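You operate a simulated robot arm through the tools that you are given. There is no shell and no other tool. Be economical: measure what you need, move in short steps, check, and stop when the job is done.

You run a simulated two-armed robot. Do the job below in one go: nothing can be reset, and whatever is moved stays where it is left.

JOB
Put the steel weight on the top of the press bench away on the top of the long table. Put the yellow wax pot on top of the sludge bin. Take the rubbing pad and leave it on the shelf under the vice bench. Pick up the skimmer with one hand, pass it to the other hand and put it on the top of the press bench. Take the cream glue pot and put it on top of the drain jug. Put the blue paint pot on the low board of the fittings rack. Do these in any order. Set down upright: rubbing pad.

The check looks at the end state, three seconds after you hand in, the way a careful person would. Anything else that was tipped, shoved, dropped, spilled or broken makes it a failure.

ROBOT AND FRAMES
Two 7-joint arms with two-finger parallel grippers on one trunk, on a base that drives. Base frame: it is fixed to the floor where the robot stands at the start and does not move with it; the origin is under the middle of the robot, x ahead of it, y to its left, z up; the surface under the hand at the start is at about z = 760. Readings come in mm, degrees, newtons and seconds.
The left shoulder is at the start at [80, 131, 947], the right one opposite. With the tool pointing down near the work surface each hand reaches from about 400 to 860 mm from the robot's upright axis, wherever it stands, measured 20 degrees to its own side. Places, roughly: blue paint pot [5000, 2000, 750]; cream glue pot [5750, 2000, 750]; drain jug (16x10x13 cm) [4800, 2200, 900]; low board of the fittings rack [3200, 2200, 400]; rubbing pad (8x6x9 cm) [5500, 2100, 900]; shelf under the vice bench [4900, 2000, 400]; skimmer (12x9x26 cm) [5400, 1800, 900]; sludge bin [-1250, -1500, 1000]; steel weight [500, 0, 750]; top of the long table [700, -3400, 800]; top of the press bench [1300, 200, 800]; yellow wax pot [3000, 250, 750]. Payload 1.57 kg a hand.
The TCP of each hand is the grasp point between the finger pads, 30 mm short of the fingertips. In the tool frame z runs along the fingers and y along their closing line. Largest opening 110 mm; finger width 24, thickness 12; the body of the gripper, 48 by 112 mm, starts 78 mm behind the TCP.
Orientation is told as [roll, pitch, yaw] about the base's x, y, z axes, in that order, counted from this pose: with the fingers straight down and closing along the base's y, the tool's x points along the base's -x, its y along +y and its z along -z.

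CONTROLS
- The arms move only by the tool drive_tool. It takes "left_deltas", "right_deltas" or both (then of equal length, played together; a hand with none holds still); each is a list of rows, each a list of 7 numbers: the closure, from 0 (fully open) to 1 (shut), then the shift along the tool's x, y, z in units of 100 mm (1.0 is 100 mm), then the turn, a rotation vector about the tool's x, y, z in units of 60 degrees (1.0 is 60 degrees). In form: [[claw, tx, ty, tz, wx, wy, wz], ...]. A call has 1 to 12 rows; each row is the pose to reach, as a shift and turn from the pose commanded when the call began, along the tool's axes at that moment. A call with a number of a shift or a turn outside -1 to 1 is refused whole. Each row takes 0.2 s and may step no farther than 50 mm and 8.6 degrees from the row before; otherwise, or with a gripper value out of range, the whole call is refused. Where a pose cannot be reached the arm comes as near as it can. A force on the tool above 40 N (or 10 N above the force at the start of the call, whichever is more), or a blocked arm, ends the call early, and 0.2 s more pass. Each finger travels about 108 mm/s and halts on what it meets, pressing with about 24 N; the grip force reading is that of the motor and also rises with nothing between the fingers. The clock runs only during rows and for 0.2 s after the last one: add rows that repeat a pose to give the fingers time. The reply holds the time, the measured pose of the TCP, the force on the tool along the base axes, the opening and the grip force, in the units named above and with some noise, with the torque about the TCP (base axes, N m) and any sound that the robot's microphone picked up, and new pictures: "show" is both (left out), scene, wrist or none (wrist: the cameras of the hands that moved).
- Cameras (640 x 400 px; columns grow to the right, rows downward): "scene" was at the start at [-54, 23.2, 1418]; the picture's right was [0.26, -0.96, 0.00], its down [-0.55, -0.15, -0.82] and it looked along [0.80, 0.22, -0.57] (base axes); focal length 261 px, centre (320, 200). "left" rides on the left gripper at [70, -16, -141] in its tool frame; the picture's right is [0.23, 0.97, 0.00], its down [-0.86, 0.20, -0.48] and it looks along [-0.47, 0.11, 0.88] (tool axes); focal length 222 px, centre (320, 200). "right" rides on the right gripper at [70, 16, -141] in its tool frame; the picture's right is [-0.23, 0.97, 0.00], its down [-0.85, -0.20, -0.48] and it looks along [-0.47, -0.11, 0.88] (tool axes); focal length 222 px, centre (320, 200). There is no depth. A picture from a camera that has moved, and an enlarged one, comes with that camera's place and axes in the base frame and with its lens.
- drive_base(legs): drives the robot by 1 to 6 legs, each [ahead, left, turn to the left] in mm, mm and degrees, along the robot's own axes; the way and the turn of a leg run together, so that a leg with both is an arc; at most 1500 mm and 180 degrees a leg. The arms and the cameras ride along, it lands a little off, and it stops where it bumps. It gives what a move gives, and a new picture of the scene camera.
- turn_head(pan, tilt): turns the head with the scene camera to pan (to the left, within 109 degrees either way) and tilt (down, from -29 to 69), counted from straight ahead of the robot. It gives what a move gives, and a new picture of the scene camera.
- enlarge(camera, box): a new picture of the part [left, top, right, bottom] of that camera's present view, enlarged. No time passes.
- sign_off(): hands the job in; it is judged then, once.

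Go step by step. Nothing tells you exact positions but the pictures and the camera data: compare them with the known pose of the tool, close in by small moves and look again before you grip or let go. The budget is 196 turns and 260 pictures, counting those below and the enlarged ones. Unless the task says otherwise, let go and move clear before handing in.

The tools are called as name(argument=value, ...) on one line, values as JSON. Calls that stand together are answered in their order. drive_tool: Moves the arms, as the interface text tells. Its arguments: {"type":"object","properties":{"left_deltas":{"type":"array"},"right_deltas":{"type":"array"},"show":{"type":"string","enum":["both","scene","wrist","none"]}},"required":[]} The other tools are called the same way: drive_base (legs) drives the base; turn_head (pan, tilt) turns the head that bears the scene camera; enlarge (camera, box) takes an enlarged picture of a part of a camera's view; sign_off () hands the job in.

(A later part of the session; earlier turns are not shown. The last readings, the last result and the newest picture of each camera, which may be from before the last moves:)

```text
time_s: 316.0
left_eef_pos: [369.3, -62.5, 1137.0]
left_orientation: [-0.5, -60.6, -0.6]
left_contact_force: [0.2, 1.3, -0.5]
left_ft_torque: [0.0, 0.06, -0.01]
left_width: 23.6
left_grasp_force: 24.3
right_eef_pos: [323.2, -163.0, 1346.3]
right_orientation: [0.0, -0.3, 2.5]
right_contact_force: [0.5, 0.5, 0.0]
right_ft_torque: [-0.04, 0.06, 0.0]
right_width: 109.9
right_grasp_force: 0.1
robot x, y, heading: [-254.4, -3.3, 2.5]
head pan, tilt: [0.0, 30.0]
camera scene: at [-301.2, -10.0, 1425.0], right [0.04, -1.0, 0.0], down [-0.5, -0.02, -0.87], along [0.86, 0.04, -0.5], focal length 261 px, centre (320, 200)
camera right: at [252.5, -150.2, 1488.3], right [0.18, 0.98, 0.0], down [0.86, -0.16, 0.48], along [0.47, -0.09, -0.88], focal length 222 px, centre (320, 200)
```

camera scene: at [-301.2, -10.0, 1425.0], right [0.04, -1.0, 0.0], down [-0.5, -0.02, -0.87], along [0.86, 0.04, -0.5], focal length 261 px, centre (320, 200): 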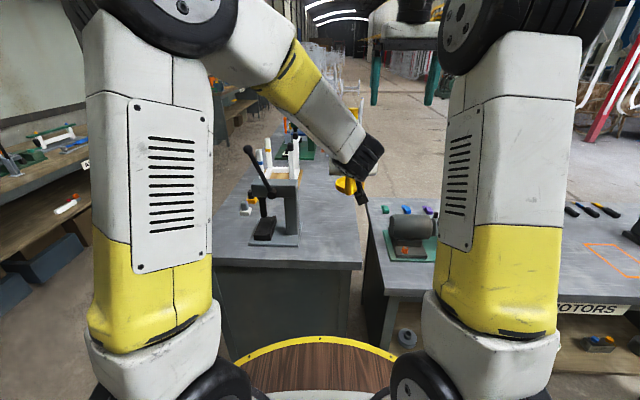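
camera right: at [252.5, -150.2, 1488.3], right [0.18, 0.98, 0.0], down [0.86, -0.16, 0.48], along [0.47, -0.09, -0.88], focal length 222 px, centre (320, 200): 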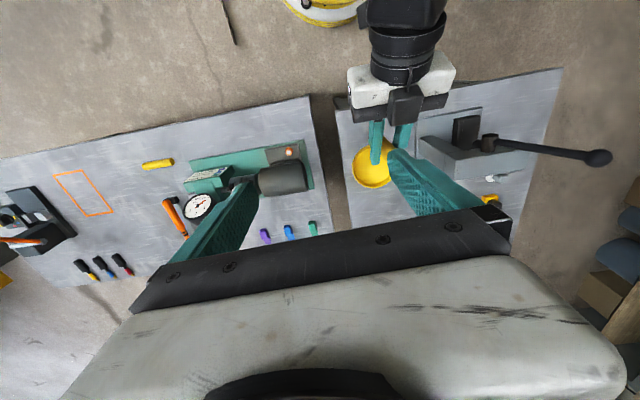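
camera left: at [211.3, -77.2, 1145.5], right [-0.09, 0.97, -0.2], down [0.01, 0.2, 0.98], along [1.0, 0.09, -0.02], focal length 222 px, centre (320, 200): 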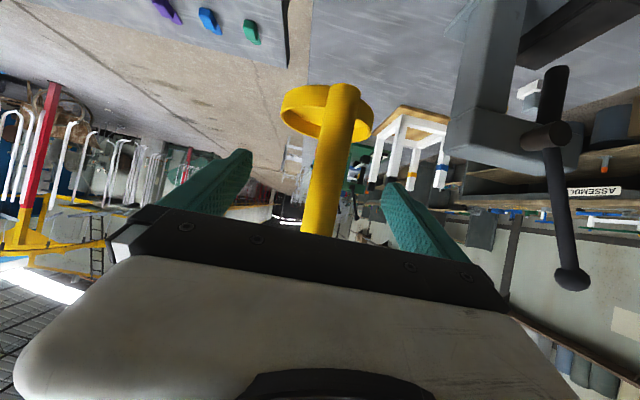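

The left hand now holds the skimmer alone. I move it over the clear bench area and lower.

drive_tool(left_deltas=[[1, -0.16, 0.2, 0.29, 0, 0, 0], [1, -0.32, 0.4, 0.58, 0, 0, 0], [1, -0.49, 0.62, 0.87, 0, 0, 0]], show="none")

drive_tool(left_deltas=[[1, 0.33, 0, 0.19, 0, 0, 0], [1, 0.66, 0, 0.37, 0, 0, 0], [1, 0.95, 0, 0.53, 0, 0, 0]], show="none")

drive_tool(left_deltas=[[1, 0.33, 0, 0.19, 0, 0, 0], [1, 0.6, 0, 0.34, 0, 0, 0], [1, 0.78, 0, 0.44, 0, 0, 0]], show="both")

enlarge(camera="right", box=[240, 0, 640, 250])

```text
time_s: 316.8
left_eef_pos: [471.4, -2.8, 1136.7]
left_orientation: [-0.5, -60.7, -0.7]
left_contact_force: [-0.1, 0.0, -0.4]
left_ft_torque: [0.01, 0.09, 0.01]
left_width: 23.5
left_grasp_force: 23.8
right_eef_pos: [324.2, -164.7, 1346.3]
right_orientation: [-0.1, -0.4, 2.4]
right_contact_force: [-1.5, 0.7, 0.5]
right_ft_torque: [0.02, -0.06, 0.02]
right_width: 110.2
right_grasp_force: 0.1
robot x, y, heading: [-253.7, -7.1, 2.3]
head pan, tilt: [0.0, 30.0]
```

```text
time_s: 317.6
left_eef_pos: [468.9, -3.1, 1027.7]
left_orientation: [-0.6, -60.6, -0.6]
left_contact_force: [-0.1, -0.1, -0.3]
left_ft_torque: [-0.01, 0.04, -0.01]
left_width: 23.4
left_grasp_force: 24.2
right_eef_pos: [323.2, -164.7, 1347.5]
right_orientation: [0.0, -0.4, 2.4]
right_contact_force: [0.5, -0.4, -1.3]
right_ft_torque: [0.0, -0.01, -0.01]
right_width: 110.1
right_grasp_force: 0.1
robot x, y, heading: [-250.7, -7.0, 2.5]
head pan, tilt: [0.0, 30.0]
```

```text
time_s: 318.4
left_eef_pos: [468.1, -5.3, 940.0]
left_orientation: [-0.5, -60.7, -0.6]
left_contact_force: [0.9, 0.6, -0.2]
left_ft_torque: [0.03, 0.06, -0.04]
left_width: 23.4
left_grasp_force: 23.5
right_eef_pos: [323.1, -164.4, 1346.1]
right_orientation: [0.1, -0.4, 2.4]
right_contact_force: [-0.8, 0.1, 0.8]
right_ft_torque: [0.02, -0.05, 0.02]
right_width: 110.1
right_grasp_force: 0.1
robot x, y, heading: [-252.8, -6.3, 2.4]
head pan, tilt: [0.0, 30.0]
camera scene: at [-301.9, -10.3, 1425.0], right [0.04, -1.0, 0.0], down [-0.5, -0.02, -0.87], along [0.87, 0.04, -0.5], focal length 261 px, centre (320, 200)
camera left: at [309.9, -17.7, 947.3], right [-0.09, 0.97, -0.2], down [0.01, 0.2, 0.98], along [1.0, 0.09, -0.02], focal length 222 px, centre (320, 200)
```

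scene: 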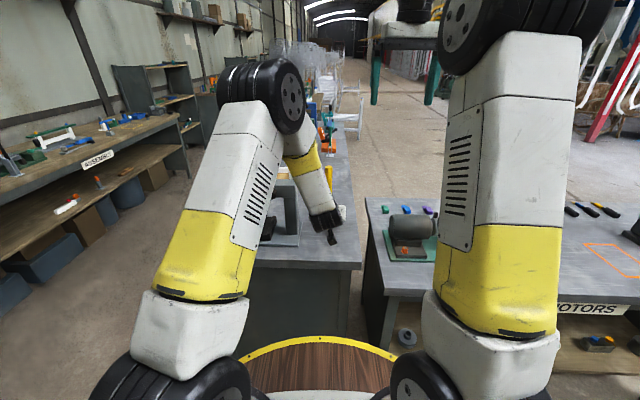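
left: 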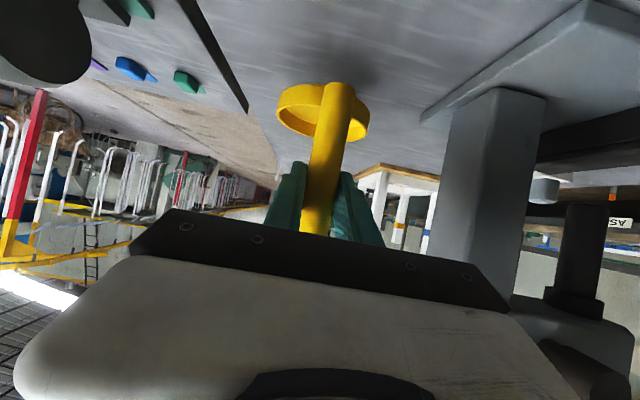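

```text
1.60 times, centred on (440, 125) of right
camera zoom: at [251.9, -150.7, 1488.8], right [0.19, 0.98, 0.0], down [0.86, -0.16, 0.48], along [0.48, -0.09, -0.88], focal length 355 px, centre (128, 320)
```

zoom: 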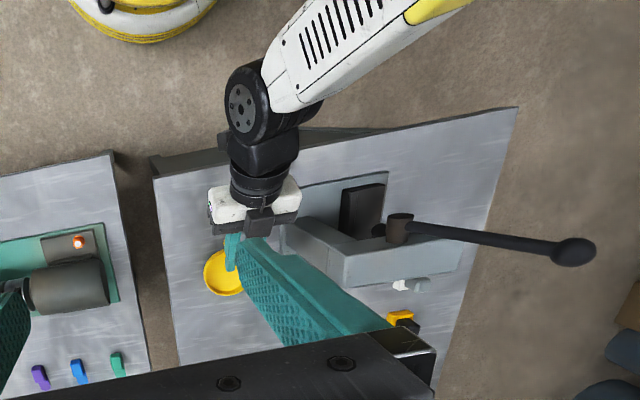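

The dish hangs above clear bench beside the press. I lower it gently to contact.

drive_tool(left_deltas=[[1, 0.09, 0, 0.05, 0, 0, 0], [1, 0.16, 0, 0.09, 0, 0, 0], [1, 0.2, 0, 0.11, 0, 0, 0], [1, 0.2, 0, 0.11, 0, 0, 0]], show="none")

drive_tool(left_deltas=[[1, 0.02, 0, 0.01, 0, 0, 0], [1, 0.04, 0, 0.02, 0, 0, 0], [1, 0.06, 0, 0.03, 0, 0, 0], [1, 0.06, 0, 0.03, 0, 0, 0]], show="none")

```text
time_s: 319.4
left_eef_pos: [466.6, -3.5, 916.7]
left_orientation: [-0.5, -60.6, -0.6]
left_contact_force: [-0.5, -0.5, -0.1]
left_ft_torque: [0.01, 0.04, 0.01]
left_width: 23.2
left_grasp_force: 23.7
right_eef_pos: [322.1, -164.2, 1348.1]
right_orientation: [0.0, -0.4, 2.4]
right_contact_force: [0.7, -0.1, 0.1]
right_ft_torque: [0.01, -0.03, 0.01]
right_width: 109.9
right_grasp_force: 0.1
robot x, y, heading: [-254.0, -7.0, 2.6]
head pan, tilt: [0.0, 30.0]
```

```text
time_s: 320.4
left_eef_pos: [469.0, -4.1, 910.1]
left_orientation: [-0.6, -60.6, -0.8]
left_contact_force: [1.7, -0.3, -0.4]
left_ft_torque: [0.0, -0.04, -0.05]
left_width: 23.5
left_grasp_force: 24.4
right_eef_pos: [323.3, -163.6, 1346.9]
right_orientation: [-0.1, -0.4, 2.4]
right_contact_force: [0.2, 0.1, -0.2]
right_ft_torque: [-0.02, -0.04, -0.01]
right_width: 109.9
right_grasp_force: 0.0
robot x, y, heading: [-249.3, -6.8, 2.6]
head pan, tilt: [0.0, 30.0]
```

drive_tool(left_deltas=[[1, 0.02, 0, 0.01, 0, 0, 0], [1, 0.04, 0, 0.02, 0, 0, 0], [1, 0.06, 0, 0.03, 0, 0, 0], [1, 0.08, 0, 0.04, 0, 0, 0], [1, 0.08, 0, 0.04, 0, 0, 0]], show="none")

enlarge(camera="left", box=[220, 50, 420, 175])

```text
time_s: 321.6
left_eef_pos: [466.9, -4.1, 903.6]
left_orientation: [-0.5, -60.8, -0.7]
left_contact_force: [-1.5, 0.3, 19.4]
left_ft_torque: [0.01, -0.35, 0.01]
left_width: 23.7
left_grasp_force: 23.8
right_eef_pos: [322.6, -163.4, 1347.0]
right_orientation: [0.0, -0.4, 2.4]
right_contact_force: [0.0, 0.2, 0.0]
right_ft_torque: [0.01, 0.0, 0.02]
right_width: 110.1
right_grasp_force: 0.0
robot x, y, heading: [-255.0, -5.9, 2.2]
head pan, tilt: [0.0, 30.0]
```

```text
3.20 times, centred on (320, 112) of left
camera zoom: at [309.2, -16.9, 910.0], right [-0.09, 0.97, -0.2], down [0.0, 0.2, 0.98], along [1.0, 0.09, -0.02], focal length 711 px, centre (320, 480)
```

zoom: 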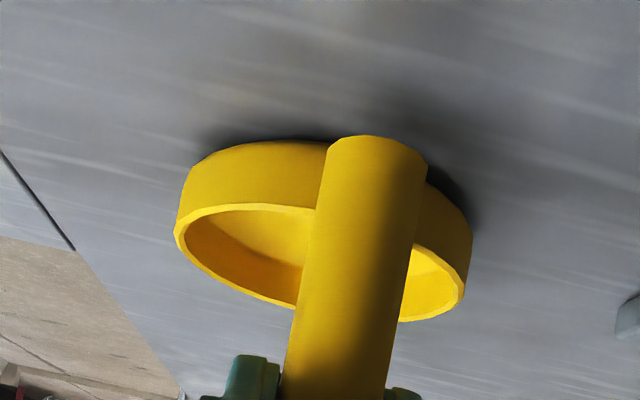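

The skimmer is standing on the bench. I ease pressure, open, and back straight away from the handle.

drive_tool(left_deltas=[[1, -0.02, 0, -0.01, 0, 0, 0], [0.7, -0.02, 0, -0.01, 0, 0, 0], [0.3, -0.02, 0, -0.01, 0, 0, 0], [0.2, -0.02, 0, -0.01, 0, 0, 0], [0.2, 0.1, 0, -0.2, 0, 0, 0], [0.2, 0.23, 0, -0.45, 0, 0, 0], [0.2, 0.4, 0, -0.75, 0, 0, 0], [0.2, 0.45, 0, -0.95, 0, 0, 0]], show="wrist")

```text
time_s: 323.4
left_eef_pos: [363.9, -2.7, 906.9]
left_orientation: [-0.4, -60.6, -0.6]
left_contact_force: [-0.2, -0.7, -0.5]
left_ft_torque: [-0.02, -0.02, 0.04]
left_width: 88.0
left_grasp_force: 0.0
right_eef_pos: [323.1, -163.4, 1346.8]
right_orientation: [0.0, -0.4, 2.4]
right_contact_force: [0.0, 0.9, 0.8]
right_ft_torque: [0.04, 0.0, 0.0]
right_width: 110.3
right_grasp_force: 0.1
robot x, y, heading: [-254.6, -8.0, 2.3]
head pan, tilt: [0.0, 30.0]
camera left: at [205.3, -15.7, 916.5], right [-0.09, 0.97, -0.2], down [0.01, 0.2, 0.98], along [1.0, 0.09, -0.02], focal length 222 px, centre (320, 200)
```

left: 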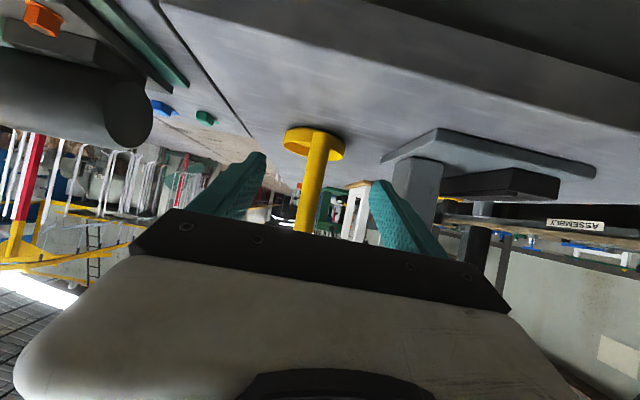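

The skimmer stands on the press bench. I raise the left hand and drive back east for the glue pot and rubbing pad.

drive_tool(left_deltas=[[0.2, -0.3, 0, -0.3, 0, 0, 0], [0.1, -0.6, 0, -0.5, 0, 0, 0], [0, -0.95, 0, -0.7, 0, 0, 0]], show="none")

drive_base(legs=[[0, 1020, -2.5], [1480, 0, 0], [1000, 0, 0]])

```text
time_s: 324.2
left_eef_pos: [347.4, -0.9, 1024.8]
left_orientation: [-0.4, -60.6, -0.8]
left_contact_force: [0.8, -0.6, -0.1]
left_ft_torque: [0.0, 0.06, -0.01]
left_width: 109.9
left_grasp_force: 0.1
right_eef_pos: [323.0, -163.8, 1346.3]
right_orientation: [0.0, -0.4, 2.4]
right_contact_force: [0.7, -0.3, -0.6]
right_ft_torque: [0.01, 0.01, -0.01]
right_width: 110.3
right_grasp_force: 0.1
robot x, y, heading: [-254.0, -9.4, 2.6]
head pan, tilt: [0.0, 30.0]
```

```text
time_s: 341.1
left_eef_pos: [2781.4, 1000.2, 1024.1]
left_orientation: [-0.5, -60.6, -3.1]
left_contact_force: [-0.4, 0.3, 0.1]
left_ft_torque: [0.01, -0.02, -0.03]
left_width: 110.0
left_grasp_force: 0.1
right_eef_pos: [2751.6, 837.6, 1346.3]
right_orientation: [-0.1, -0.4, 0.0]
right_contact_force: [-0.9, 0.5, 0.0]
right_ft_torque: [-0.03, 0.01, 0.05]
right_width: 110.2
right_grasp_force: 0.0
robot x, y, heading: [2182.8, 1018.0, 0.4]
head pan, tilt: [0.0, 30.0]
camera scene: at [2133.6, 1017.8, 1425.0], right [0.0, -1.0, 0.0], down [-0.5, 0.0, -0.87], along [0.87, 0.0, -0.5], focal length 261 px, centre (320, 200)
```

scene: 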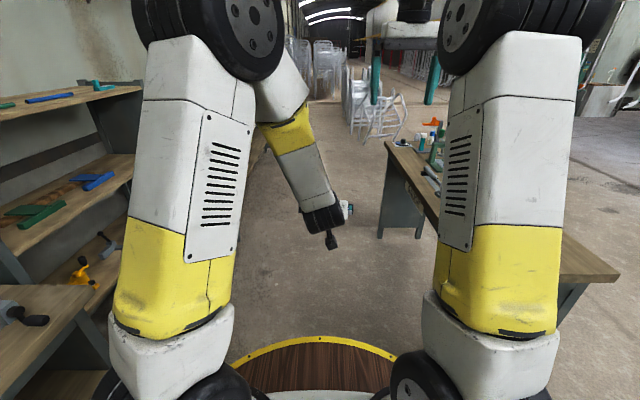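

drive_base(legs=[[1480, 0, 0], [1480, 0, 0], [505, 0, 0], [0, 0, 89.8]])

enlarge(camera="scene", box=[200, 110, 440, 260])

```text
time_s: 361.9
left_eef_pos: [5719.9, 1608.2, 1025.9]
left_orientation: [-0.5, -60.8, 85.1]
left_contact_force: [0.6, -0.3, 0.6]
left_ft_torque: [-0.03, 0.0, 0.0]
left_width: 110.2
left_grasp_force: 0.1
right_eef_pos: [5880.9, 1571.8, 1346.7]
right_orientation: [0.0, -0.3, 88.2]
right_contact_force: [0.4, -0.5, 0.5]
right_ft_torque: [0.02, 0.02, -0.01]
right_width: 110.0
right_grasp_force: 0.0
robot x, y, heading: [5681.2, 1009.2, 88.3]
head pan, tilt: [0.0, 30.0]
camera scene: at [5682.2, 959.4, 1425.0], right [1.0, -0.03, 0.0], down [-0.01, -0.5, -0.87], along [0.03, 0.87, -0.5], focal length 261 px, centre (320, 200)
```

scene: 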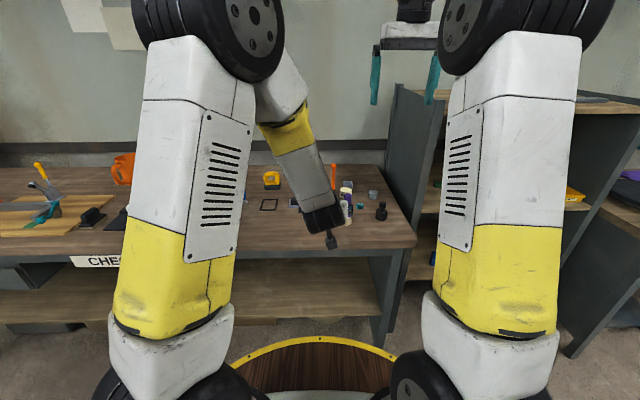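

```text
2.67 times, centred on (320, 185) of scene
camera zoom: at [5682.2, 959.4, 1425.0], right [1.0, -0.03, 0.0], down [-0.01, -0.5, -0.87], along [0.03, 0.87, -0.5], focal length 696 px, centre (320, 240)
```

zoom: 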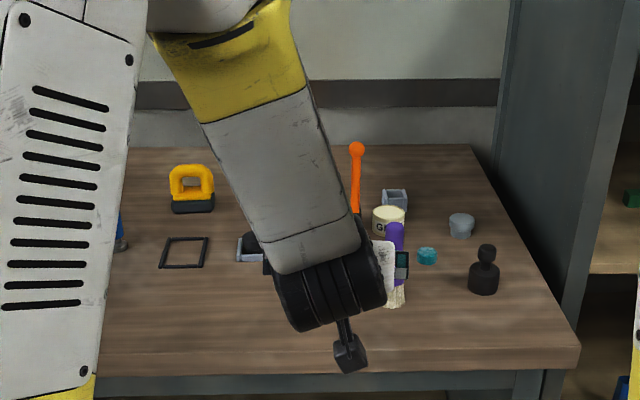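

The glue pot is at about [5831, 1983], close to a brush holder with a tall orange handle. I move the left hand away to the side, and turn the right hand 20° so its camera clears the handle, then drive closer.

drive_tool(left_deltas=[[0, 0, 0.3, 0, 0, 0, 0], [0, 0, 0.6, 0, 0, 0, 0], [0, 0, 0.9, 0, 0, 0, 0], [0, 0, 1.0, 0, 0, 0, 0]], right_deltas=[[0, 0, 0.1, 0.2, 0, 0, -0.09], [0, 0, 0.25, 0.5, 0, 0, -0.18], [0, 0, 0.4, 0.8, 0, 0, -0.27], [0, 0, 0.5, 1.0, 0, 0, -0.333]], show="none")

drive_tool(left_deltas=[[0, 0, 0.33, 0, 0, 0, 0], [0, 0, 0.66, 0, 0, 0, 0], [0, 0, 1.0, 0, 0, 0, 0]], show="none")

drive_base(legs=[[195, 0, 1.7]])

enlarge(camera="right", box=[0, 0, 640, 400])

```text
time_s: 362.9
left_eef_pos: [5622.2, 1616.7, 1025.1]
left_orientation: [-0.5, -60.8, 85.1]
left_contact_force: [-0.8, -0.2, -0.4]
left_ft_torque: [-0.01, 0.01, 0.0]
left_width: 109.9
left_grasp_force: 0.0
right_eef_pos: [5830.3, 1574.0, 1247.1]
right_orientation: [-0.1, -0.4, 108.4]
right_contact_force: [-0.2, 0.6, 0.1]
right_ft_torque: [-0.03, -0.03, -0.02]
right_width: 109.9
right_grasp_force: 0.1
robot x, y, heading: [5683.7, 1006.8, 88.4]
head pan, tilt: [0.0, 30.0]
```

```text
time_s: 363.7
left_eef_pos: [5521.8, 1625.6, 1026.2]
left_orientation: [-0.3, -60.6, 85.0]
left_contact_force: [0.0, 0.5, 0.3]
left_ft_torque: [0.01, 0.01, -0.02]
left_width: 109.8
left_grasp_force: 0.1
right_eef_pos: [5832.1, 1574.8, 1246.0]
right_orientation: [-0.1, -0.3, 108.1]
right_contact_force: [1.1, 0.2, 0.2]
right_ft_torque: [0.01, 0.01, 0.01]
right_width: 109.7
right_grasp_force: 0.0
robot x, y, heading: [5684.4, 1005.5, 88.2]
head pan, tilt: [0.0, 30.0]
```

```text
time_s: 365.2
left_eef_pos: [5502.8, 1815.0, 1025.7]
left_orientation: [-0.4, -60.6, 87.1]
left_contact_force: [0.6, -0.5, 0.8]
left_ft_torque: [-0.01, 0.01, 0.03]
left_width: 110.0
left_grasp_force: 0.1
right_eef_pos: [5814.9, 1774.2, 1245.9]
right_orientation: [-0.1, -0.3, 110.1]
right_contact_force: [-0.2, -1.2, 0.2]
right_ft_torque: [0.01, -0.01, -0.01]
right_width: 109.8
right_grasp_force: 0.1
robot x, y, heading: [5684.1, 1203.7, 90.2]
head pan, tilt: [0.0, 30.0]
camera scene: at [5686.3, 1154.8, 1425.0], right [1.0, 0.0, 0.0], down [0.0, -0.5, -0.87], along [0.0, 0.87, -0.5], focal length 261 px, centre (320, 200)
```

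scene: 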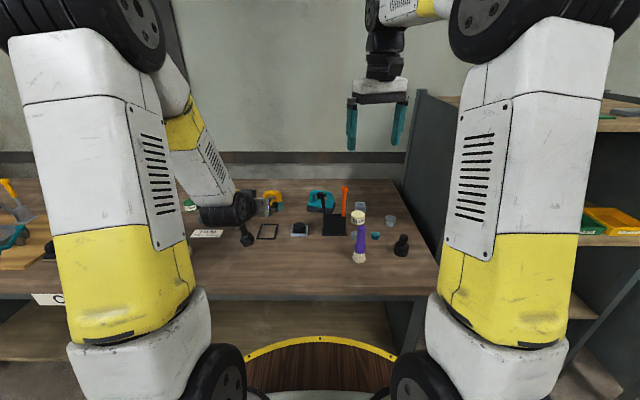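

```text
1.00 times, centred on (320, 200) of right (not enlarged: the box is as wide or as high as the picture)
camera zoom: at [5823.0, 1702.5, 1388.7], right [-0.99, -0.12, 0.0], down [-0.11, 0.87, 0.48], along [-0.06, 0.48, -0.88], focal length 222 px, centre (320, 200)
```

zoom: 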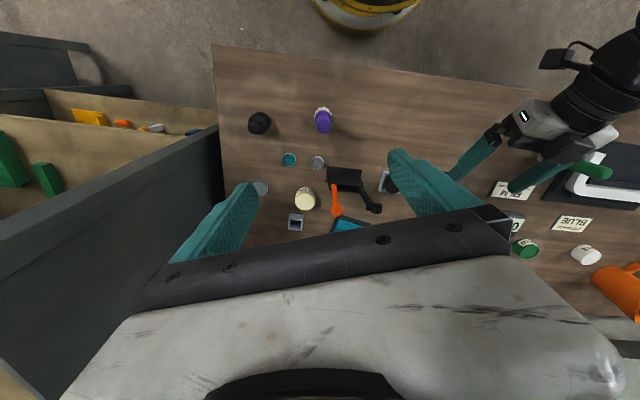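

The top view confirms the glue pot at [5826, 1986] and the orange handle clear to its side. I move the right hand over the pot and start down.

drive_tool(right_deltas=[[0.3, -0.33, -0.14, 0.1, 0, 0, 0], [0.3, -0.66, -0.28, 0.2, 0, 0, 0], [0.3, -0.98, -0.41, 0.3, 0, 0, 0]], show="none")

drive_tool(right_deltas=[[0.3, -0.33, -0.14, 0.1, 0, 0, 0], [0.3, -0.66, -0.28, 0.2, 0, 0, 0], [0.3, -0.98, -0.41, 0.4, 0, 0, 0], [0.3, -0.98, -0.41, 0.8, 0, 0, 0], [0.3, -0.98, -0.41, 0.9, 0, 0, 0]], show="wrist")

```text
time_s: 366.0
left_eef_pos: [5503.5, 1814.6, 1026.0]
left_orientation: [-0.5, -60.7, 87.0]
left_contact_force: [0.3, -1.3, 0.1]
left_ft_torque: [0.01, -0.01, -0.03]
left_width: 110.0
left_grasp_force: 0.2
right_eef_pos: [5820.0, 1881.3, 1220.2]
right_orientation: [-0.1, -0.4, 110.1]
right_contact_force: [0.8, -1.1, 0.9]
right_ft_torque: [0.05, 0.0, -0.03]
right_width: 77.1
right_grasp_force: 0.1
robot x, y, heading: [5686.4, 1206.8, 90.1]
head pan, tilt: [0.0, 30.0]
```

```text
time_s: 367.2
left_eef_pos: [5502.5, 1814.0, 1025.5]
left_orientation: [-0.6, -60.7, 87.0]
left_contact_force: [0.4, 0.3, -0.8]
left_ft_torque: [0.02, -0.03, 0.01]
left_width: 109.9
left_grasp_force: 0.0
right_eef_pos: [5824.0, 1978.1, 1125.6]
right_orientation: [-0.1, -0.3, 110.1]
right_contact_force: [0.2, 1.0, 0.8]
right_ft_torque: [-0.02, 0.02, -0.04]
right_width: 76.8
right_grasp_force: 0.0
right hand out of reach, approached as far as the arm can: row 2, 3, 4, 5
robot x, y, heading: [5683.0, 1200.9, 90.3]
head pan, tilt: [0.0, 30.0]
camera right: at [5832.6, 1906.7, 1266.7], right [-0.99, -0.12, 0.0], down [-0.11, 0.87, 0.48], along [-0.06, 0.48, -0.88], focal length 222 px, centre (320, 200)
```

right: 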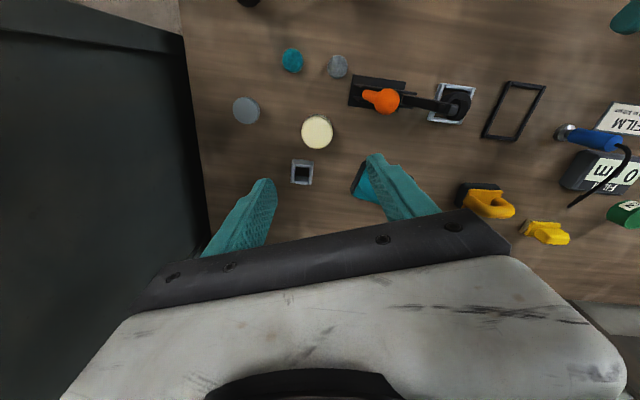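

drive_tool(right_deltas=[[0.3, 0, 0, 0.35, 0, 0, 0], [0.3, 0, 0, 0.7, 0, 0, 0], [0.3, 0, 0, 1.0, 0, 0, 0]], show="none")

drive_tool(right_deltas=[[0.3, 0, 0, 0.3, 0, 0, 0], [0.3, 0, 0, 0.6, 0, 0, 0], [0.3, 0, 0, 0.6, 0, 0, 0]], show="wrist")

```text
time_s: 368.0
left_eef_pos: [5503.4, 1816.0, 1025.1]
left_orientation: [-0.6, -60.8, 87.0]
left_contact_force: [-1.1, 1.3, -0.3]
left_ft_torque: [0.01, 0.06, -0.02]
left_width: 109.8
left_grasp_force: 0.1
right_eef_pos: [5823.1, 1979.2, 1023.9]
right_orientation: [-0.1, -0.2, 110.2]
right_contact_force: [0.6, -0.7, -0.3]
right_ft_torque: [-0.01, 0.0, -0.02]
right_width: 77.2
right_grasp_force: 0.0
robot x, y, heading: [5686.1, 1206.8, 90.3]
head pan, tilt: [0.0, 30.0]
```

```text
time_s: 368.8
left_eef_pos: [5504.8, 1814.7, 1025.7]
left_orientation: [-0.6, -60.8, 86.9]
left_contact_force: [-0.6, 0.2, -0.1]
left_ft_torque: [0.02, -0.03, 0.08]
left_width: 110.2
left_grasp_force: 0.0
right_eef_pos: [5824.7, 1979.7, 965.1]
right_orientation: [-0.1, -0.4, 110.1]
right_contact_force: [0.3, -0.2, 0.3]
right_ft_torque: [-0.03, 0.02, -0.01]
right_width: 77.1
right_grasp_force: 0.0
robot x, y, heading: [5685.0, 1203.9, 90.1]
head pan, tilt: [0.0, 30.0]
camera right: at [5833.7, 1907.7, 1106.2], right [-0.99, -0.12, 0.0], down [-0.11, 0.87, 0.48], along [-0.06, 0.48, -0.87], focal length 222 px, centre (320, 200)
```

right: 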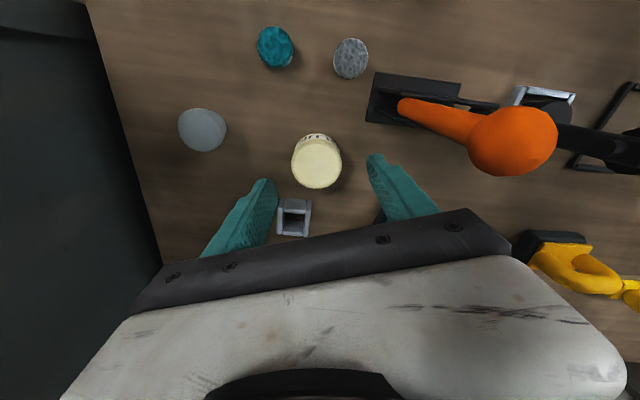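

The pot is nearly centred at [5827, 1984]. I nudge 4 mm, lower around it and close.

drive_tool(right_deltas=[[0.3, -0.035, -0.03, 0.2, 0, 0, 0], [0.3, -0.035, -0.03, 0.5, 0, 0, 0], [0.3, -0.035, -0.03, 0.77, 0, 0, 0], [0.3, -0.035, -0.03, 0.77, 0, 0, 0], [1, -0.035, -0.03, 0.77, 0, 0, 0], [1, -0.035, -0.03, 0.77, 0, 0, 0], [1, -0.035, -0.03, 0.77, 0, 0, 0]], show="wrist")

```text
time_s: 370.4
left_eef_pos: [5504.0, 1815.2, 1026.1]
left_orientation: [-0.5, -60.6, 87.0]
left_contact_force: [0.2, 0.0, 0.8]
left_ft_torque: [0.0, 0.0, -0.02]
left_width: 110.3
left_grasp_force: 0.0
right_eef_pos: [5826.3, 1983.6, 887.3]
right_orientation: [-0.1, -0.3, 110.0]
right_contact_force: [-0.5, 0.8, -0.1]
right_ft_torque: [0.01, 0.0, 0.01]
right_width: 53.0
right_grasp_force: 24.1
robot x, y, heading: [5680.3, 1203.5, 90.2]
head pan, tilt: [0.0, 30.0]
camera right: at [5834.8, 1912.5, 1029.7], right [-0.99, -0.12, 0.0], down [-0.11, 0.87, 0.48], along [-0.06, 0.48, -0.88], focal length 222 px, centre (320, 200)
```

right: 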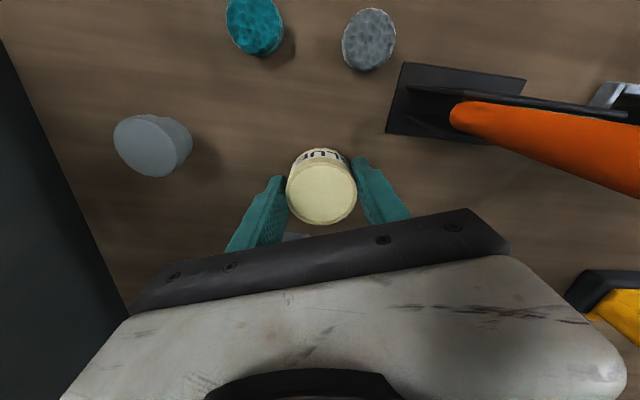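

Glue pot gripped (53 mm). I lift it straight up while the left hand moves toward the yellow rubbing pad near [5488, 2083].

drive_tool(right_deltas=[[1, 0, 0, -0.3, 0, 0, 0], [1, 0, 0, -0.65, 0, 0, 0], [1, 0, 0, -1.0, 0, 0, 0]], left_deltas=[[0, 0.03, 0.03, 0.28, 0, 0, 0], [0, 0.06, 0.07, 0.57, 0, 0, 0], [0, 0.094, 0.1, 0.855, 0, 0, 0]], show="none")

drive_tool(right_deltas=[[1, 0, 0, -0.3, 0, 0, 0], [1, 0, 0, -0.65, 0, 0, 0], [1, 0, 0, -1.0, 0, 0, 0]], left_deltas=[[0, 0.03, 0.03, 0.28, 0, 0, 0], [0, 0.06, 0.07, 0.57, 0, 0, 0], [0, 0.094, 0.1, 0.855, 0, 0, 0]], show="both")

```text
time_s: 371.2
left_eef_pos: [5497.4, 1887.4, 975.8]
left_orientation: [-0.5, -60.6, 87.0]
left_contact_force: [-0.1, -0.5, 0.6]
left_ft_torque: [-0.03, 0.0, 0.01]
left_width: 110.1
left_grasp_force: 0.0
right_eef_pos: [5826.1, 1983.8, 987.5]
right_orientation: [-0.1, -0.3, 110.1]
right_contact_force: [0.6, 0.2, -2.6]
right_ft_torque: [0.03, -0.01, -0.01]
right_width: 52.9
right_grasp_force: 24.5
robot x, y, heading: [5686.4, 1204.1, 90.0]
head pan, tilt: [0.0, 30.0]
```

```text
time_s: 372.0
left_eef_pos: [5491.8, 1958.3, 925.2]
left_orientation: [-0.4, -60.7, 87.1]
left_contact_force: [0.9, -0.2, -0.3]
left_ft_torque: [0.04, -0.02, 0.01]
left_width: 110.0
left_grasp_force: 0.1
right_eef_pos: [5826.8, 1984.8, 1087.1]
right_orientation: [-0.1, -0.4, 110.1]
right_contact_force: [0.1, 0.0, -2.0]
right_ft_torque: [0.01, 0.0, 0.0]
right_width: 52.8
right_grasp_force: 23.7
robot x, y, heading: [5683.8, 1199.0, 90.2]
head pan, tilt: [0.0, 30.0]
camera scene: at [5686.3, 1155.0, 1425.0], right [1.0, 0.0, 0.0], down [0.0, -0.5, -0.87], along [0.0, 0.87, -0.5], focal length 261 px, centre (320, 200)
camera right: at [5835.1, 1913.1, 1229.9], right [-0.99, -0.12, 0.0], down [-0.11, 0.87, 0.48], along [-0.06, 0.48, -0.88], focal length 222 px, centre (320, 200)
camera left: at [5499.3, 1799.4, 933.5], right [-0.98, -0.05, -0.2], down [-0.2, 0.01, 0.98], along [-0.05, 1.0, -0.02], focal length 222 px, centre (320, 200)
```

scene: 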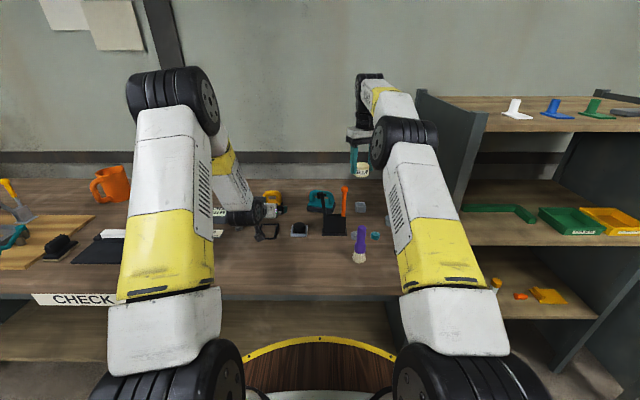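
right: 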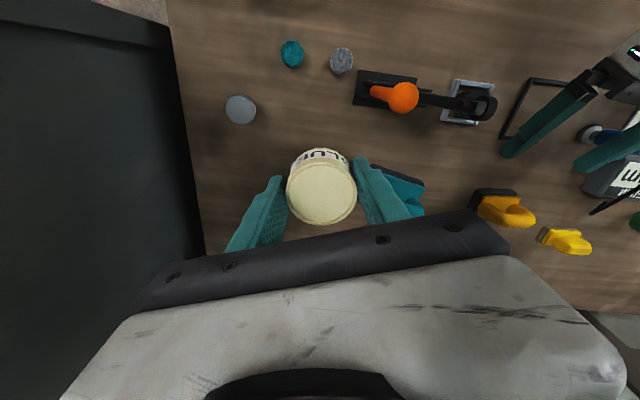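
left: 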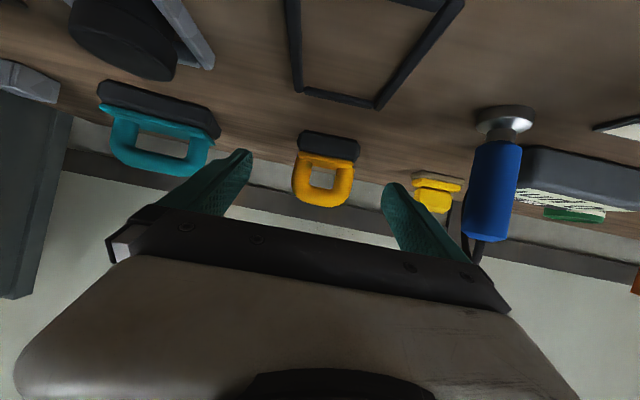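

The pad's arched handle is straight ahead at about [5486, 2083, 905]. I advance most of the way and check.

drive_tool(left_deltas=[[0, -0.12, 0.03, 0.31, 0, 0, 0], [0, -0.24, 0.07, 0.63, 0, 0, 0], [0, -0.36, 0.1, 0.945, 0, 0, 0], [0, -0.36, 0.1, 0.945, 0, 0, 0]], show="wrist")

```text
time_s: 373.0
left_eef_pos: [5487.9, 2057.2, 909.9]
left_orientation: [-0.5, -60.6, 86.9]
left_contact_force: [-0.3, -0.5, -0.9]
left_ft_torque: [0.0, -0.03, 0.0]
left_width: 109.9
left_grasp_force: 0.1
right_eef_pos: [5825.5, 1985.1, 1087.9]
right_orientation: [-0.2, -0.3, 110.1]
right_contact_force: [0.7, 0.3, -1.4]
right_ft_torque: [0.0, 0.02, -0.01]
right_width: 52.9
right_grasp_force: 23.9
robot x, y, heading: [5685.0, 1203.8, 90.3]
head pan, tilt: [0.0, 30.0]
camera left: at [5494.8, 1898.6, 918.3], right [-0.98, -0.05, -0.2], down [-0.2, 0.01, 0.98], along [-0.05, 1.0, -0.03], focal length 222 px, centre (320, 200)
```

left: 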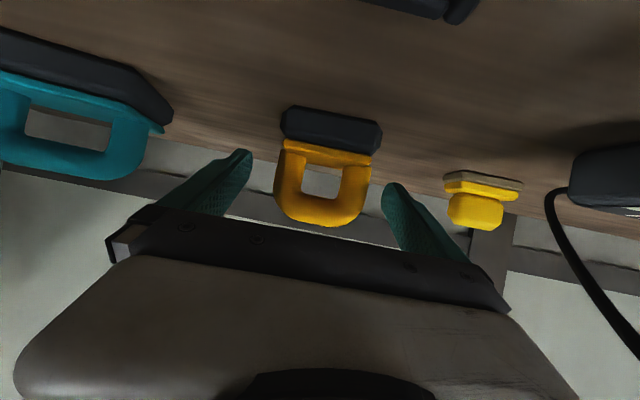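

Aligned; the pad is about 75 mm wide. I advance 24 mm and close on the handle's sides.

drive_tool(left_deltas=[[0, -0.04, 0.01, 0.12, 0, 0, 0], [0, -0.08, 0.02, 0.23, 0, 0, 0], [1, -0.08, 0.02, 0.23, 0, 0, 0], [1, -0.08, 0.02, 0.23, 0, 0, 0], [1, -0.08, 0.02, 0.23, 0, 0, 0]], show="none")

drive_tool(left_deltas=[[1, -0.17, 0, -0.1, 0, 0, 0], [1, -0.4, 0, -0.22, 0, 0, 0], [1, -0.65, 0, -0.37, 0, 0, 0], [1, -0.87, 0, -0.49, 0, 0, 0]], right_deltas=[[1, 0.1, 0, -0.2, 0, 0, 0], [1, 0.3, 0, -0.5, 0, 0, 0], [1, 0.6, 0, -0.7, 0, 0, 0], [1, 1.0, 0, -0.7, 0, 0, 0]], show="wrist")

```text
time_s: 374.2
left_eef_pos: [5486.1, 2079.3, 905.6]
left_orientation: [-0.5, -60.7, 87.0]
left_contact_force: [-0.6, 1.5, 0.5]
left_ft_torque: [0.05, -0.05, 0.06]
left_width: 75.1
left_grasp_force: 23.8
right_eef_pos: [5826.6, 1984.9, 1087.1]
right_orientation: [-0.2, -0.4, 110.1]
right_contact_force: [0.4, 0.7, -3.1]
right_ft_torque: [0.02, -0.01, 0.0]
right_width: 53.0
right_grasp_force: 23.9
robot x, y, heading: [5684.1, 1205.3, 90.3]
head pan, tilt: [0.0, 30.0]
```

```text
time_s: 375.2
left_eef_pos: [5486.4, 2081.2, 1004.4]
left_orientation: [-0.4, -60.6, 87.2]
left_contact_force: [-0.6, 0.0, -0.9]
left_ft_torque: [0.03, 0.04, -0.01]
left_width: 74.9
left_grasp_force: 24.1
right_eef_pos: [5857.8, 1890.5, 1155.9]
right_orientation: [-0.2, -0.3, 110.2]
right_contact_force: [0.7, 0.7, -3.2]
right_ft_torque: [-0.02, -0.01, 0.01]
right_width: 52.9
right_grasp_force: 23.5
robot x, y, heading: [5684.9, 1203.5, 90.4]
head pan, tilt: [0.0, 30.0]
camera right: at [5867.4, 1817.6, 1297.2], right [-0.99, -0.12, 0.0], down [-0.11, 0.87, 0.48], along [-0.06, 0.48, -0.88], focal length 222 px, centre (320, 200)
camera left: at [5493.7, 1923.1, 1013.7], right [-0.98, -0.05, -0.2], down [-0.2, 0.02, 0.98], along [-0.05, 1.0, -0.03], focal length 222 px, centre (320, 200)
```

right: 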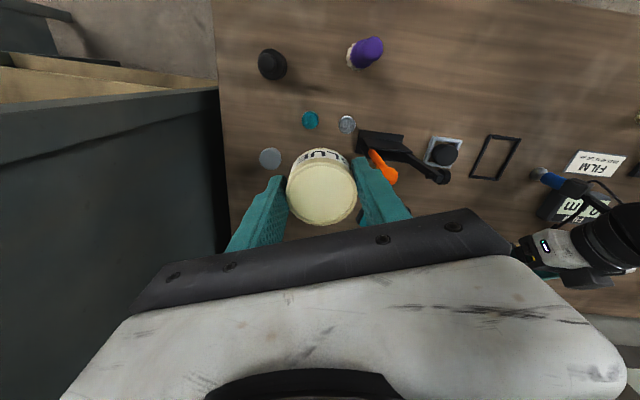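
left: 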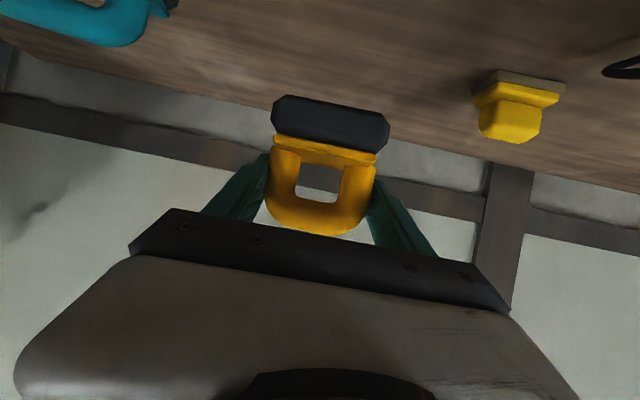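

The pad is held upright (75 mm). I back off from the bench and pull the left hand in so it can go down in front of the bench to the shelf.

drive_base(legs=[[-240, 0, 0]])

drive_tool(left_deltas=[[1, 0.16, 0, -0.29, 0, 0, 0], [1, 0.32, 0, -0.58, 0, 0, 0], [1, 0.49, 0, -0.87, 0, 0, 0]], show="none")

drive_tool(left_deltas=[[1, 0.16, 0, -0.29, 0, 0, 0], [1, 0.32, 0, -0.58, 0, 0, 0], [1, 0.49, 0, -0.87, 0, 0, 0]], show="none")

drive_tool(left_deltas=[[1, 0.16, 0, -0.29, 0, 0, 0], [1, 0.32, 0, -0.58, 0, 0, 0], [1, 0.49, 0, -0.87, 0, 0, 0]], show="scene")

```text
time_s: 377.0
left_eef_pos: [5486.8, 1840.6, 1006.0]
left_orientation: [-0.5, -60.6, 87.0]
left_contact_force: [-0.6, 0.5, -1.9]
left_ft_torque: [0.0, -0.04, 0.02]
left_width: 75.1
left_grasp_force: 23.8
right_eef_pos: [5860.5, 1650.7, 1155.8]
right_orientation: [-0.2, -0.3, 110.0]
right_contact_force: [-0.1, 0.0, -2.2]
right_ft_torque: [-0.04, -0.05, -0.01]
right_width: 53.0
right_grasp_force: 24.2
robot x, y, heading: [5686.6, 965.9, 90.1]
head pan, tilt: [0.0, 30.0]
camera scene: at [5687.2, 916.1, 1425.0], right [1.0, 0.0, 0.0], down [0.0, -0.5, -0.87], along [0.0, 0.87, -0.5], focal length 261 px, centre (320, 200)
```

scene: 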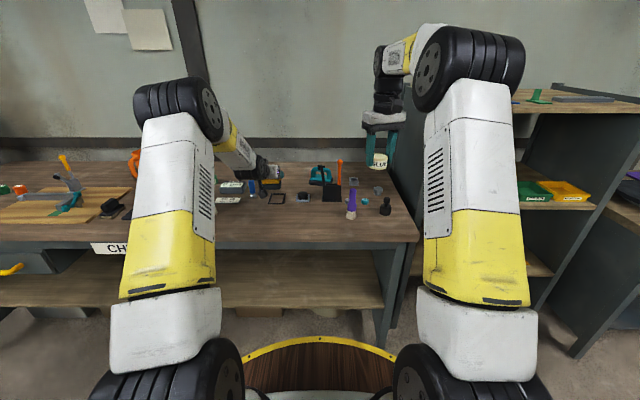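

```text
time_s: 377.8
left_eef_pos: [5482.3, 1743.1, 1006.4]
left_orientation: [-0.4, -60.5, 86.9]
left_contact_force: [-0.3, 0.6, -0.7]
left_ft_torque: [0.03, 0.02, 0.03]
left_width: 74.9
left_grasp_force: 23.8
right_eef_pos: [5859.7, 1650.7, 1155.7]
right_orientation: [0.0, -0.2, 110.1]
right_contact_force: [0.1, 1.1, -1.7]
right_ft_torque: [-0.03, 0.03, -0.02]
right_width: 52.9
right_grasp_force: 24.2
robot x, y, heading: [5687.7, 963.4, 90.0]
head pan, tilt: [0.0, 30.0]
```

```text
time_s: 378.6
left_eef_pos: [5478.4, 1641.9, 1005.4]
left_orientation: [-0.5, -60.6, 87.0]
left_contact_force: [-0.1, -0.1, -0.8]
left_ft_torque: [0.02, 0.05, 0.02]
left_width: 74.8
left_grasp_force: 24.2
right_eef_pos: [5860.5, 1651.3, 1155.2]
right_orientation: [0.0, -0.3, 110.1]
right_contact_force: [0.8, 0.5, -2.3]
right_ft_torque: [-0.03, 0.0, 0.0]
right_width: 52.9
right_grasp_force: 23.7
robot x, y, heading: [5684.4, 966.2, 89.9]
head pan, tilt: [0.0, 30.0]
```

```text
time_s: 379.4
left_eef_pos: [5470.3, 1541.3, 1007.3]
left_orientation: [-0.5, -60.6, 87.0]
left_contact_force: [-0.6, 0.4, -1.4]
left_ft_torque: [0.01, 0.01, 0.01]
left_width: 74.9
left_grasp_force: 23.9
right_eef_pos: [5859.5, 1649.6, 1155.6]
right_orientation: [-0.1, -0.4, 110.0]
right_contact_force: [0.7, -0.4, -2.6]
right_ft_torque: [-0.05, 0.0, -0.02]
right_width: 52.8
right_grasp_force: 24.1
robot x, y, heading: [5685.9, 964.5, 90.2]
head pan, tilt: [0.0, 30.0]
camera scene: at [5687.3, 916.1, 1425.0], right [1.0, 0.0, 0.0], down [0.0, -0.5, -0.87], along [0.0, 0.87, -0.5], focal length 261 px, centre (320, 200)
```

scene: 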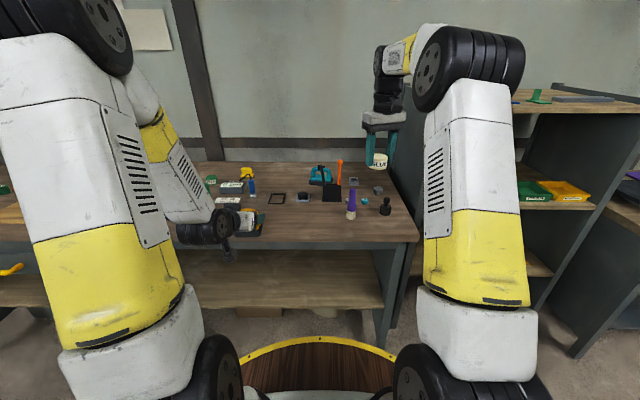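

The shelf is empty here. I lower the pad in front of the bench.

drive_tool(left_deltas=[[1, 0.32, 0, 0.18, 0, 0, 0], [1, 0.64, 0, 0.36, 0, 0, 0], [1, 0.96, 0, 0.54, 0, 0, 0]], show="none")

drive_tool(left_deltas=[[1, 0.32, 0, 0.18, 0, 0, 0], [1, 0.64, 0, 0.36, 0, 0, 0], [1, 0.96, 0, 0.54, 0, 0, 0]], show="none")

drive_tool(left_deltas=[[1, 0.32, 0, 0.18, 0, 0, 0], [1, 0.64, 0, 0.36, 0, 0, 0], [1, 0.96, 0, 0.54, 0, 0, 0]], show="none")

drive_tool(left_deltas=[[1, 0.32, 0, 0.18, 0, 0, 0], [1, 0.64, 0, 0.36, 0, 0, 0], [1, 0.96, 0, 0.54, 0, 0, 0]], show="both")

```text
time_s: 380.2
left_eef_pos: [5471.5, 1541.4, 896.6]
left_orientation: [-0.4, -60.7, 86.9]
left_contact_force: [1.0, -0.6, -0.5]
left_ft_torque: [0.02, -0.01, 0.02]
left_width: 74.7
left_grasp_force: 23.8
right_eef_pos: [5860.2, 1649.5, 1156.6]
right_orientation: [-0.2, -0.4, 110.1]
right_contact_force: [0.5, -0.9, -2.0]
right_ft_torque: [0.02, 0.0, 0.01]
right_width: 52.9
right_grasp_force: 24.3
robot x, y, heading: [5685.8, 966.2, 90.2]
head pan, tilt: [0.0, 30.0]
```

```text
time_s: 381.0
left_eef_pos: [5470.9, 1543.4, 784.6]
left_orientation: [-0.4, -60.7, 86.9]
left_contact_force: [0.5, 0.1, -1.6]
left_ft_torque: [0.02, 0.01, 0.01]
left_width: 74.8
left_grasp_force: 23.7
right_eef_pos: [5860.9, 1650.3, 1155.1]
right_orientation: [-0.1, -0.3, 110.1]
right_contact_force: [-0.1, -0.2, -2.9]
right_ft_torque: [0.02, 0.04, 0.01]
right_width: 52.9
right_grasp_force: 24.3
robot x, y, heading: [5686.6, 966.8, 90.6]
head pan, tilt: [0.0, 30.0]
```

```text
time_s: 381.8
left_eef_pos: [5471.6, 1540.5, 676.5]
left_orientation: [-0.5, -60.7, 87.0]
left_contact_force: [-0.1, 0.4, -1.6]
left_ft_torque: [-0.03, 0.0, 0.0]
left_width: 74.7
left_grasp_force: 24.8
right_eef_pos: [5860.9, 1650.1, 1156.6]
right_orientation: [-0.1, -0.2, 110.1]
right_contact_force: [-0.4, 0.5, -2.2]
right_ft_torque: [0.04, 0.02, 0.0]
right_width: 52.8
right_grasp_force: 23.8
robot x, y, heading: [5687.0, 964.8, 90.1]
head pan, tilt: [0.0, 30.0]
```

```text
time_s: 382.6
left_eef_pos: [5471.2, 1543.6, 564.6]
left_orientation: [-0.4, -60.7, 87.0]
left_contact_force: [-0.3, 0.8, -0.5]
left_ft_torque: [-0.01, -0.01, 0.0]
left_width: 74.5
left_grasp_force: 23.9
right_eef_pos: [5859.2, 1650.0, 1155.5]
right_orientation: [-0.2, -0.3, 110.0]
right_contact_force: [0.4, -0.1, -2.4]
right_ft_torque: [0.0, -0.01, -0.01]
right_width: 52.9
right_grasp_force: 23.1
robot x, y, heading: [5683.2, 962.9, 90.4]
head pan, tilt: [0.0, 30.0]
camera scene: at [5687.3, 915.8, 1425.0], right [1.0, 0.0, 0.0], down [0.0, -0.5, -0.87], along [0.0, 0.87, -0.5], focal length 261 px, centre (320, 200)
camera left: at [5477.6, 1385.5, 573.2], right [-0.98, -0.05, -0.2], down [-0.2, 0.01, 0.98], along [-0.05, 1.0, -0.02], focal length 222 px, centre (320, 200)
```

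scene: 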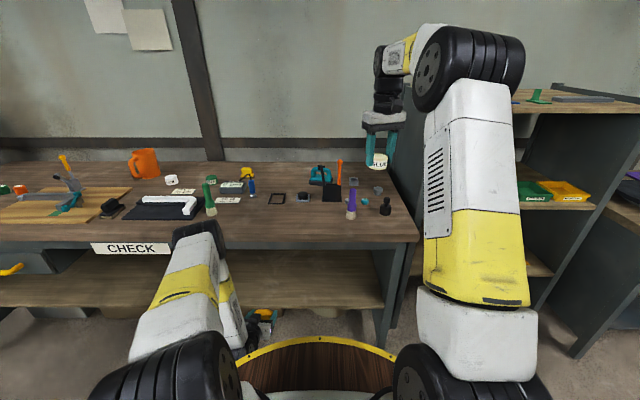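
left: 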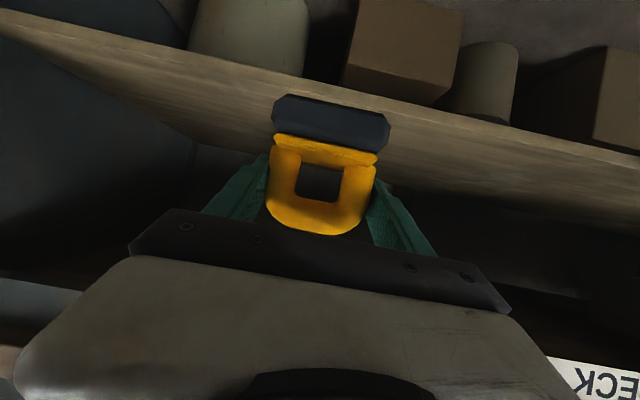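

The shelf edge is just ahead. I move the pad forward over the shelf in steps.

drive_tool(left_deltas=[[1, -0.1, 0, 0.32, 0, 0, 0], [1, -0.2, 0, 0.64, 0, 0, 0], [1, -0.31, 0, 0.97, 0, 0, 0]], show="none")

drive_tool(left_deltas=[[1, -0.1, 0, 0.32, 0, 0, 0], [1, -0.2, 0, 0.64, 0, 0, 0], [1, -0.31, 0, 0.97, 0, 0, 0]], show="both")

```text
time_s: 383.4
left_eef_pos: [5477.0, 1642.4, 543.0]
left_orientation: [-0.5, -60.7, 87.0]
left_contact_force: [-0.6, 0.0, -0.4]
left_ft_torque: [-0.01, -0.02, 0.01]
left_width: 74.7
left_grasp_force: 24.1
right_eef_pos: [5859.5, 1650.3, 1155.7]
right_orientation: [-0.2, -0.3, 110.0]
right_contact_force: [0.2, -0.8, -2.5]
right_ft_torque: [-0.01, -0.02, -0.01]
right_width: 52.9
right_grasp_force: 23.8
robot x, y, heading: [5687.8, 965.0, 90.2]
head pan, tilt: [0.0, 30.0]
```

```text
time_s: 384.2
left_eef_pos: [5483.1, 1741.5, 523.5]
left_orientation: [-0.4, -60.7, 87.1]
left_contact_force: [0.1, 1.0, -1.3]
left_ft_torque: [0.02, -0.02, 0.03]
left_width: 74.6
left_grasp_force: 23.8
right_eef_pos: [5859.1, 1650.3, 1155.5]
right_orientation: [-0.1, -0.3, 110.1]
right_contact_force: [0.4, 0.5, -2.4]
right_ft_torque: [-0.02, 0.0, 0.03]
right_width: 52.9
right_grasp_force: 24.5
robot x, y, heading: [5688.4, 966.4, 90.4]
head pan, tilt: [0.0, 30.0]
camera scene: at [5687.2, 915.8, 1425.0], right [1.0, 0.0, 0.0], down [0.0, -0.5, -0.87], along [0.0, 0.87, -0.5], focal length 261 px, centre (320, 200)
camera left: at [5490.5, 1583.8, 531.3], right [-0.98, -0.05, -0.2], down [-0.2, 0.02, 0.98], along [-0.05, 1.0, -0.03], focal length 222 px, centre (320, 200)
```

scene: 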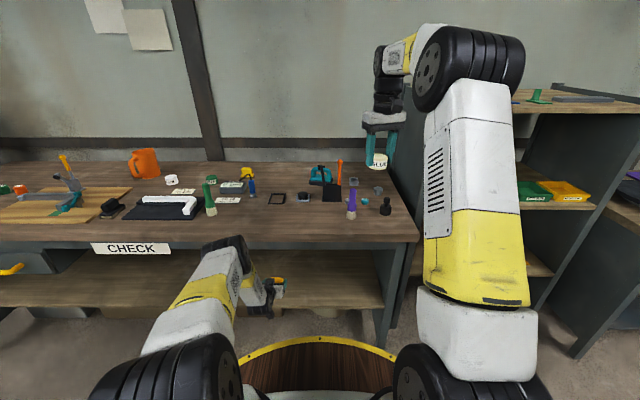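
left: 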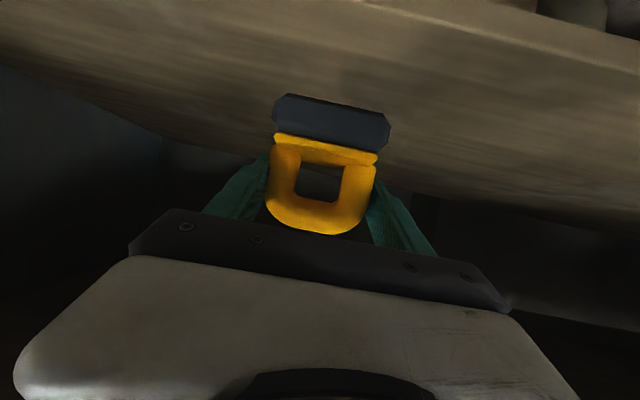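

The pad is over the shelf, about 60 mm inside its edge. I go 30 mm deeper and lower gently until contact.

drive_tool(left_deltas=[[1, -0.015, 0, 0.17, 0, 0, 0], [1, -0.025, 0, 0.33, 0, 0, 0], [1, 0.02, 0, 0.355, 0, 0, 0], [1, 0.02, 0, 0.355, 0, 0, 0]], show="none")

drive_tool(left_deltas=[[1, 0.03, 0, 0.017, 0, 0, 0], [1, 0.06, 0, 0.034, 0, 0, 0], [1, 0.09, 0, 0.05, 0, 0, 0], [1, 0.09, 0, 0.05, 0, 0, 0]], show="none")

```text
time_s: 385.2
left_eef_pos: [5485.3, 1770.5, 504.8]
left_orientation: [-0.6, -60.5, 87.0]
left_contact_force: [-0.4, -0.3, -1.6]
left_ft_torque: [-0.04, 0.03, 0.01]
left_width: 74.5
left_grasp_force: 24.3
right_eef_pos: [5860.8, 1649.6, 1155.2]
right_orientation: [-0.1, -0.3, 110.1]
right_contact_force: [-0.8, 0.2, -2.5]
right_ft_torque: [-0.01, 0.04, -0.02]
right_width: 52.7
right_grasp_force: 24.1
robot x, y, heading: [5689.4, 965.1, 90.2]
head pan, tilt: [0.0, 30.0]
```

```text
time_s: 386.2
left_eef_pos: [5485.5, 1771.2, 495.1]
left_orientation: [-0.5, -60.6, 87.0]
left_contact_force: [-1.2, 0.7, -0.7]
left_ft_torque: [0.05, -0.01, 0.0]
left_width: 74.7
left_grasp_force: 24.3
right_eef_pos: [5860.1, 1650.5, 1155.5]
right_orientation: [-0.1, -0.3, 110.1]
right_contact_force: [0.3, 0.2, -2.7]
right_ft_torque: [-0.05, 0.01, -0.02]
right_width: 52.8
right_grasp_force: 23.8
robot x, y, heading: [5685.7, 967.5, 90.2]
head pan, tilt: [0.0, 30.0]
```

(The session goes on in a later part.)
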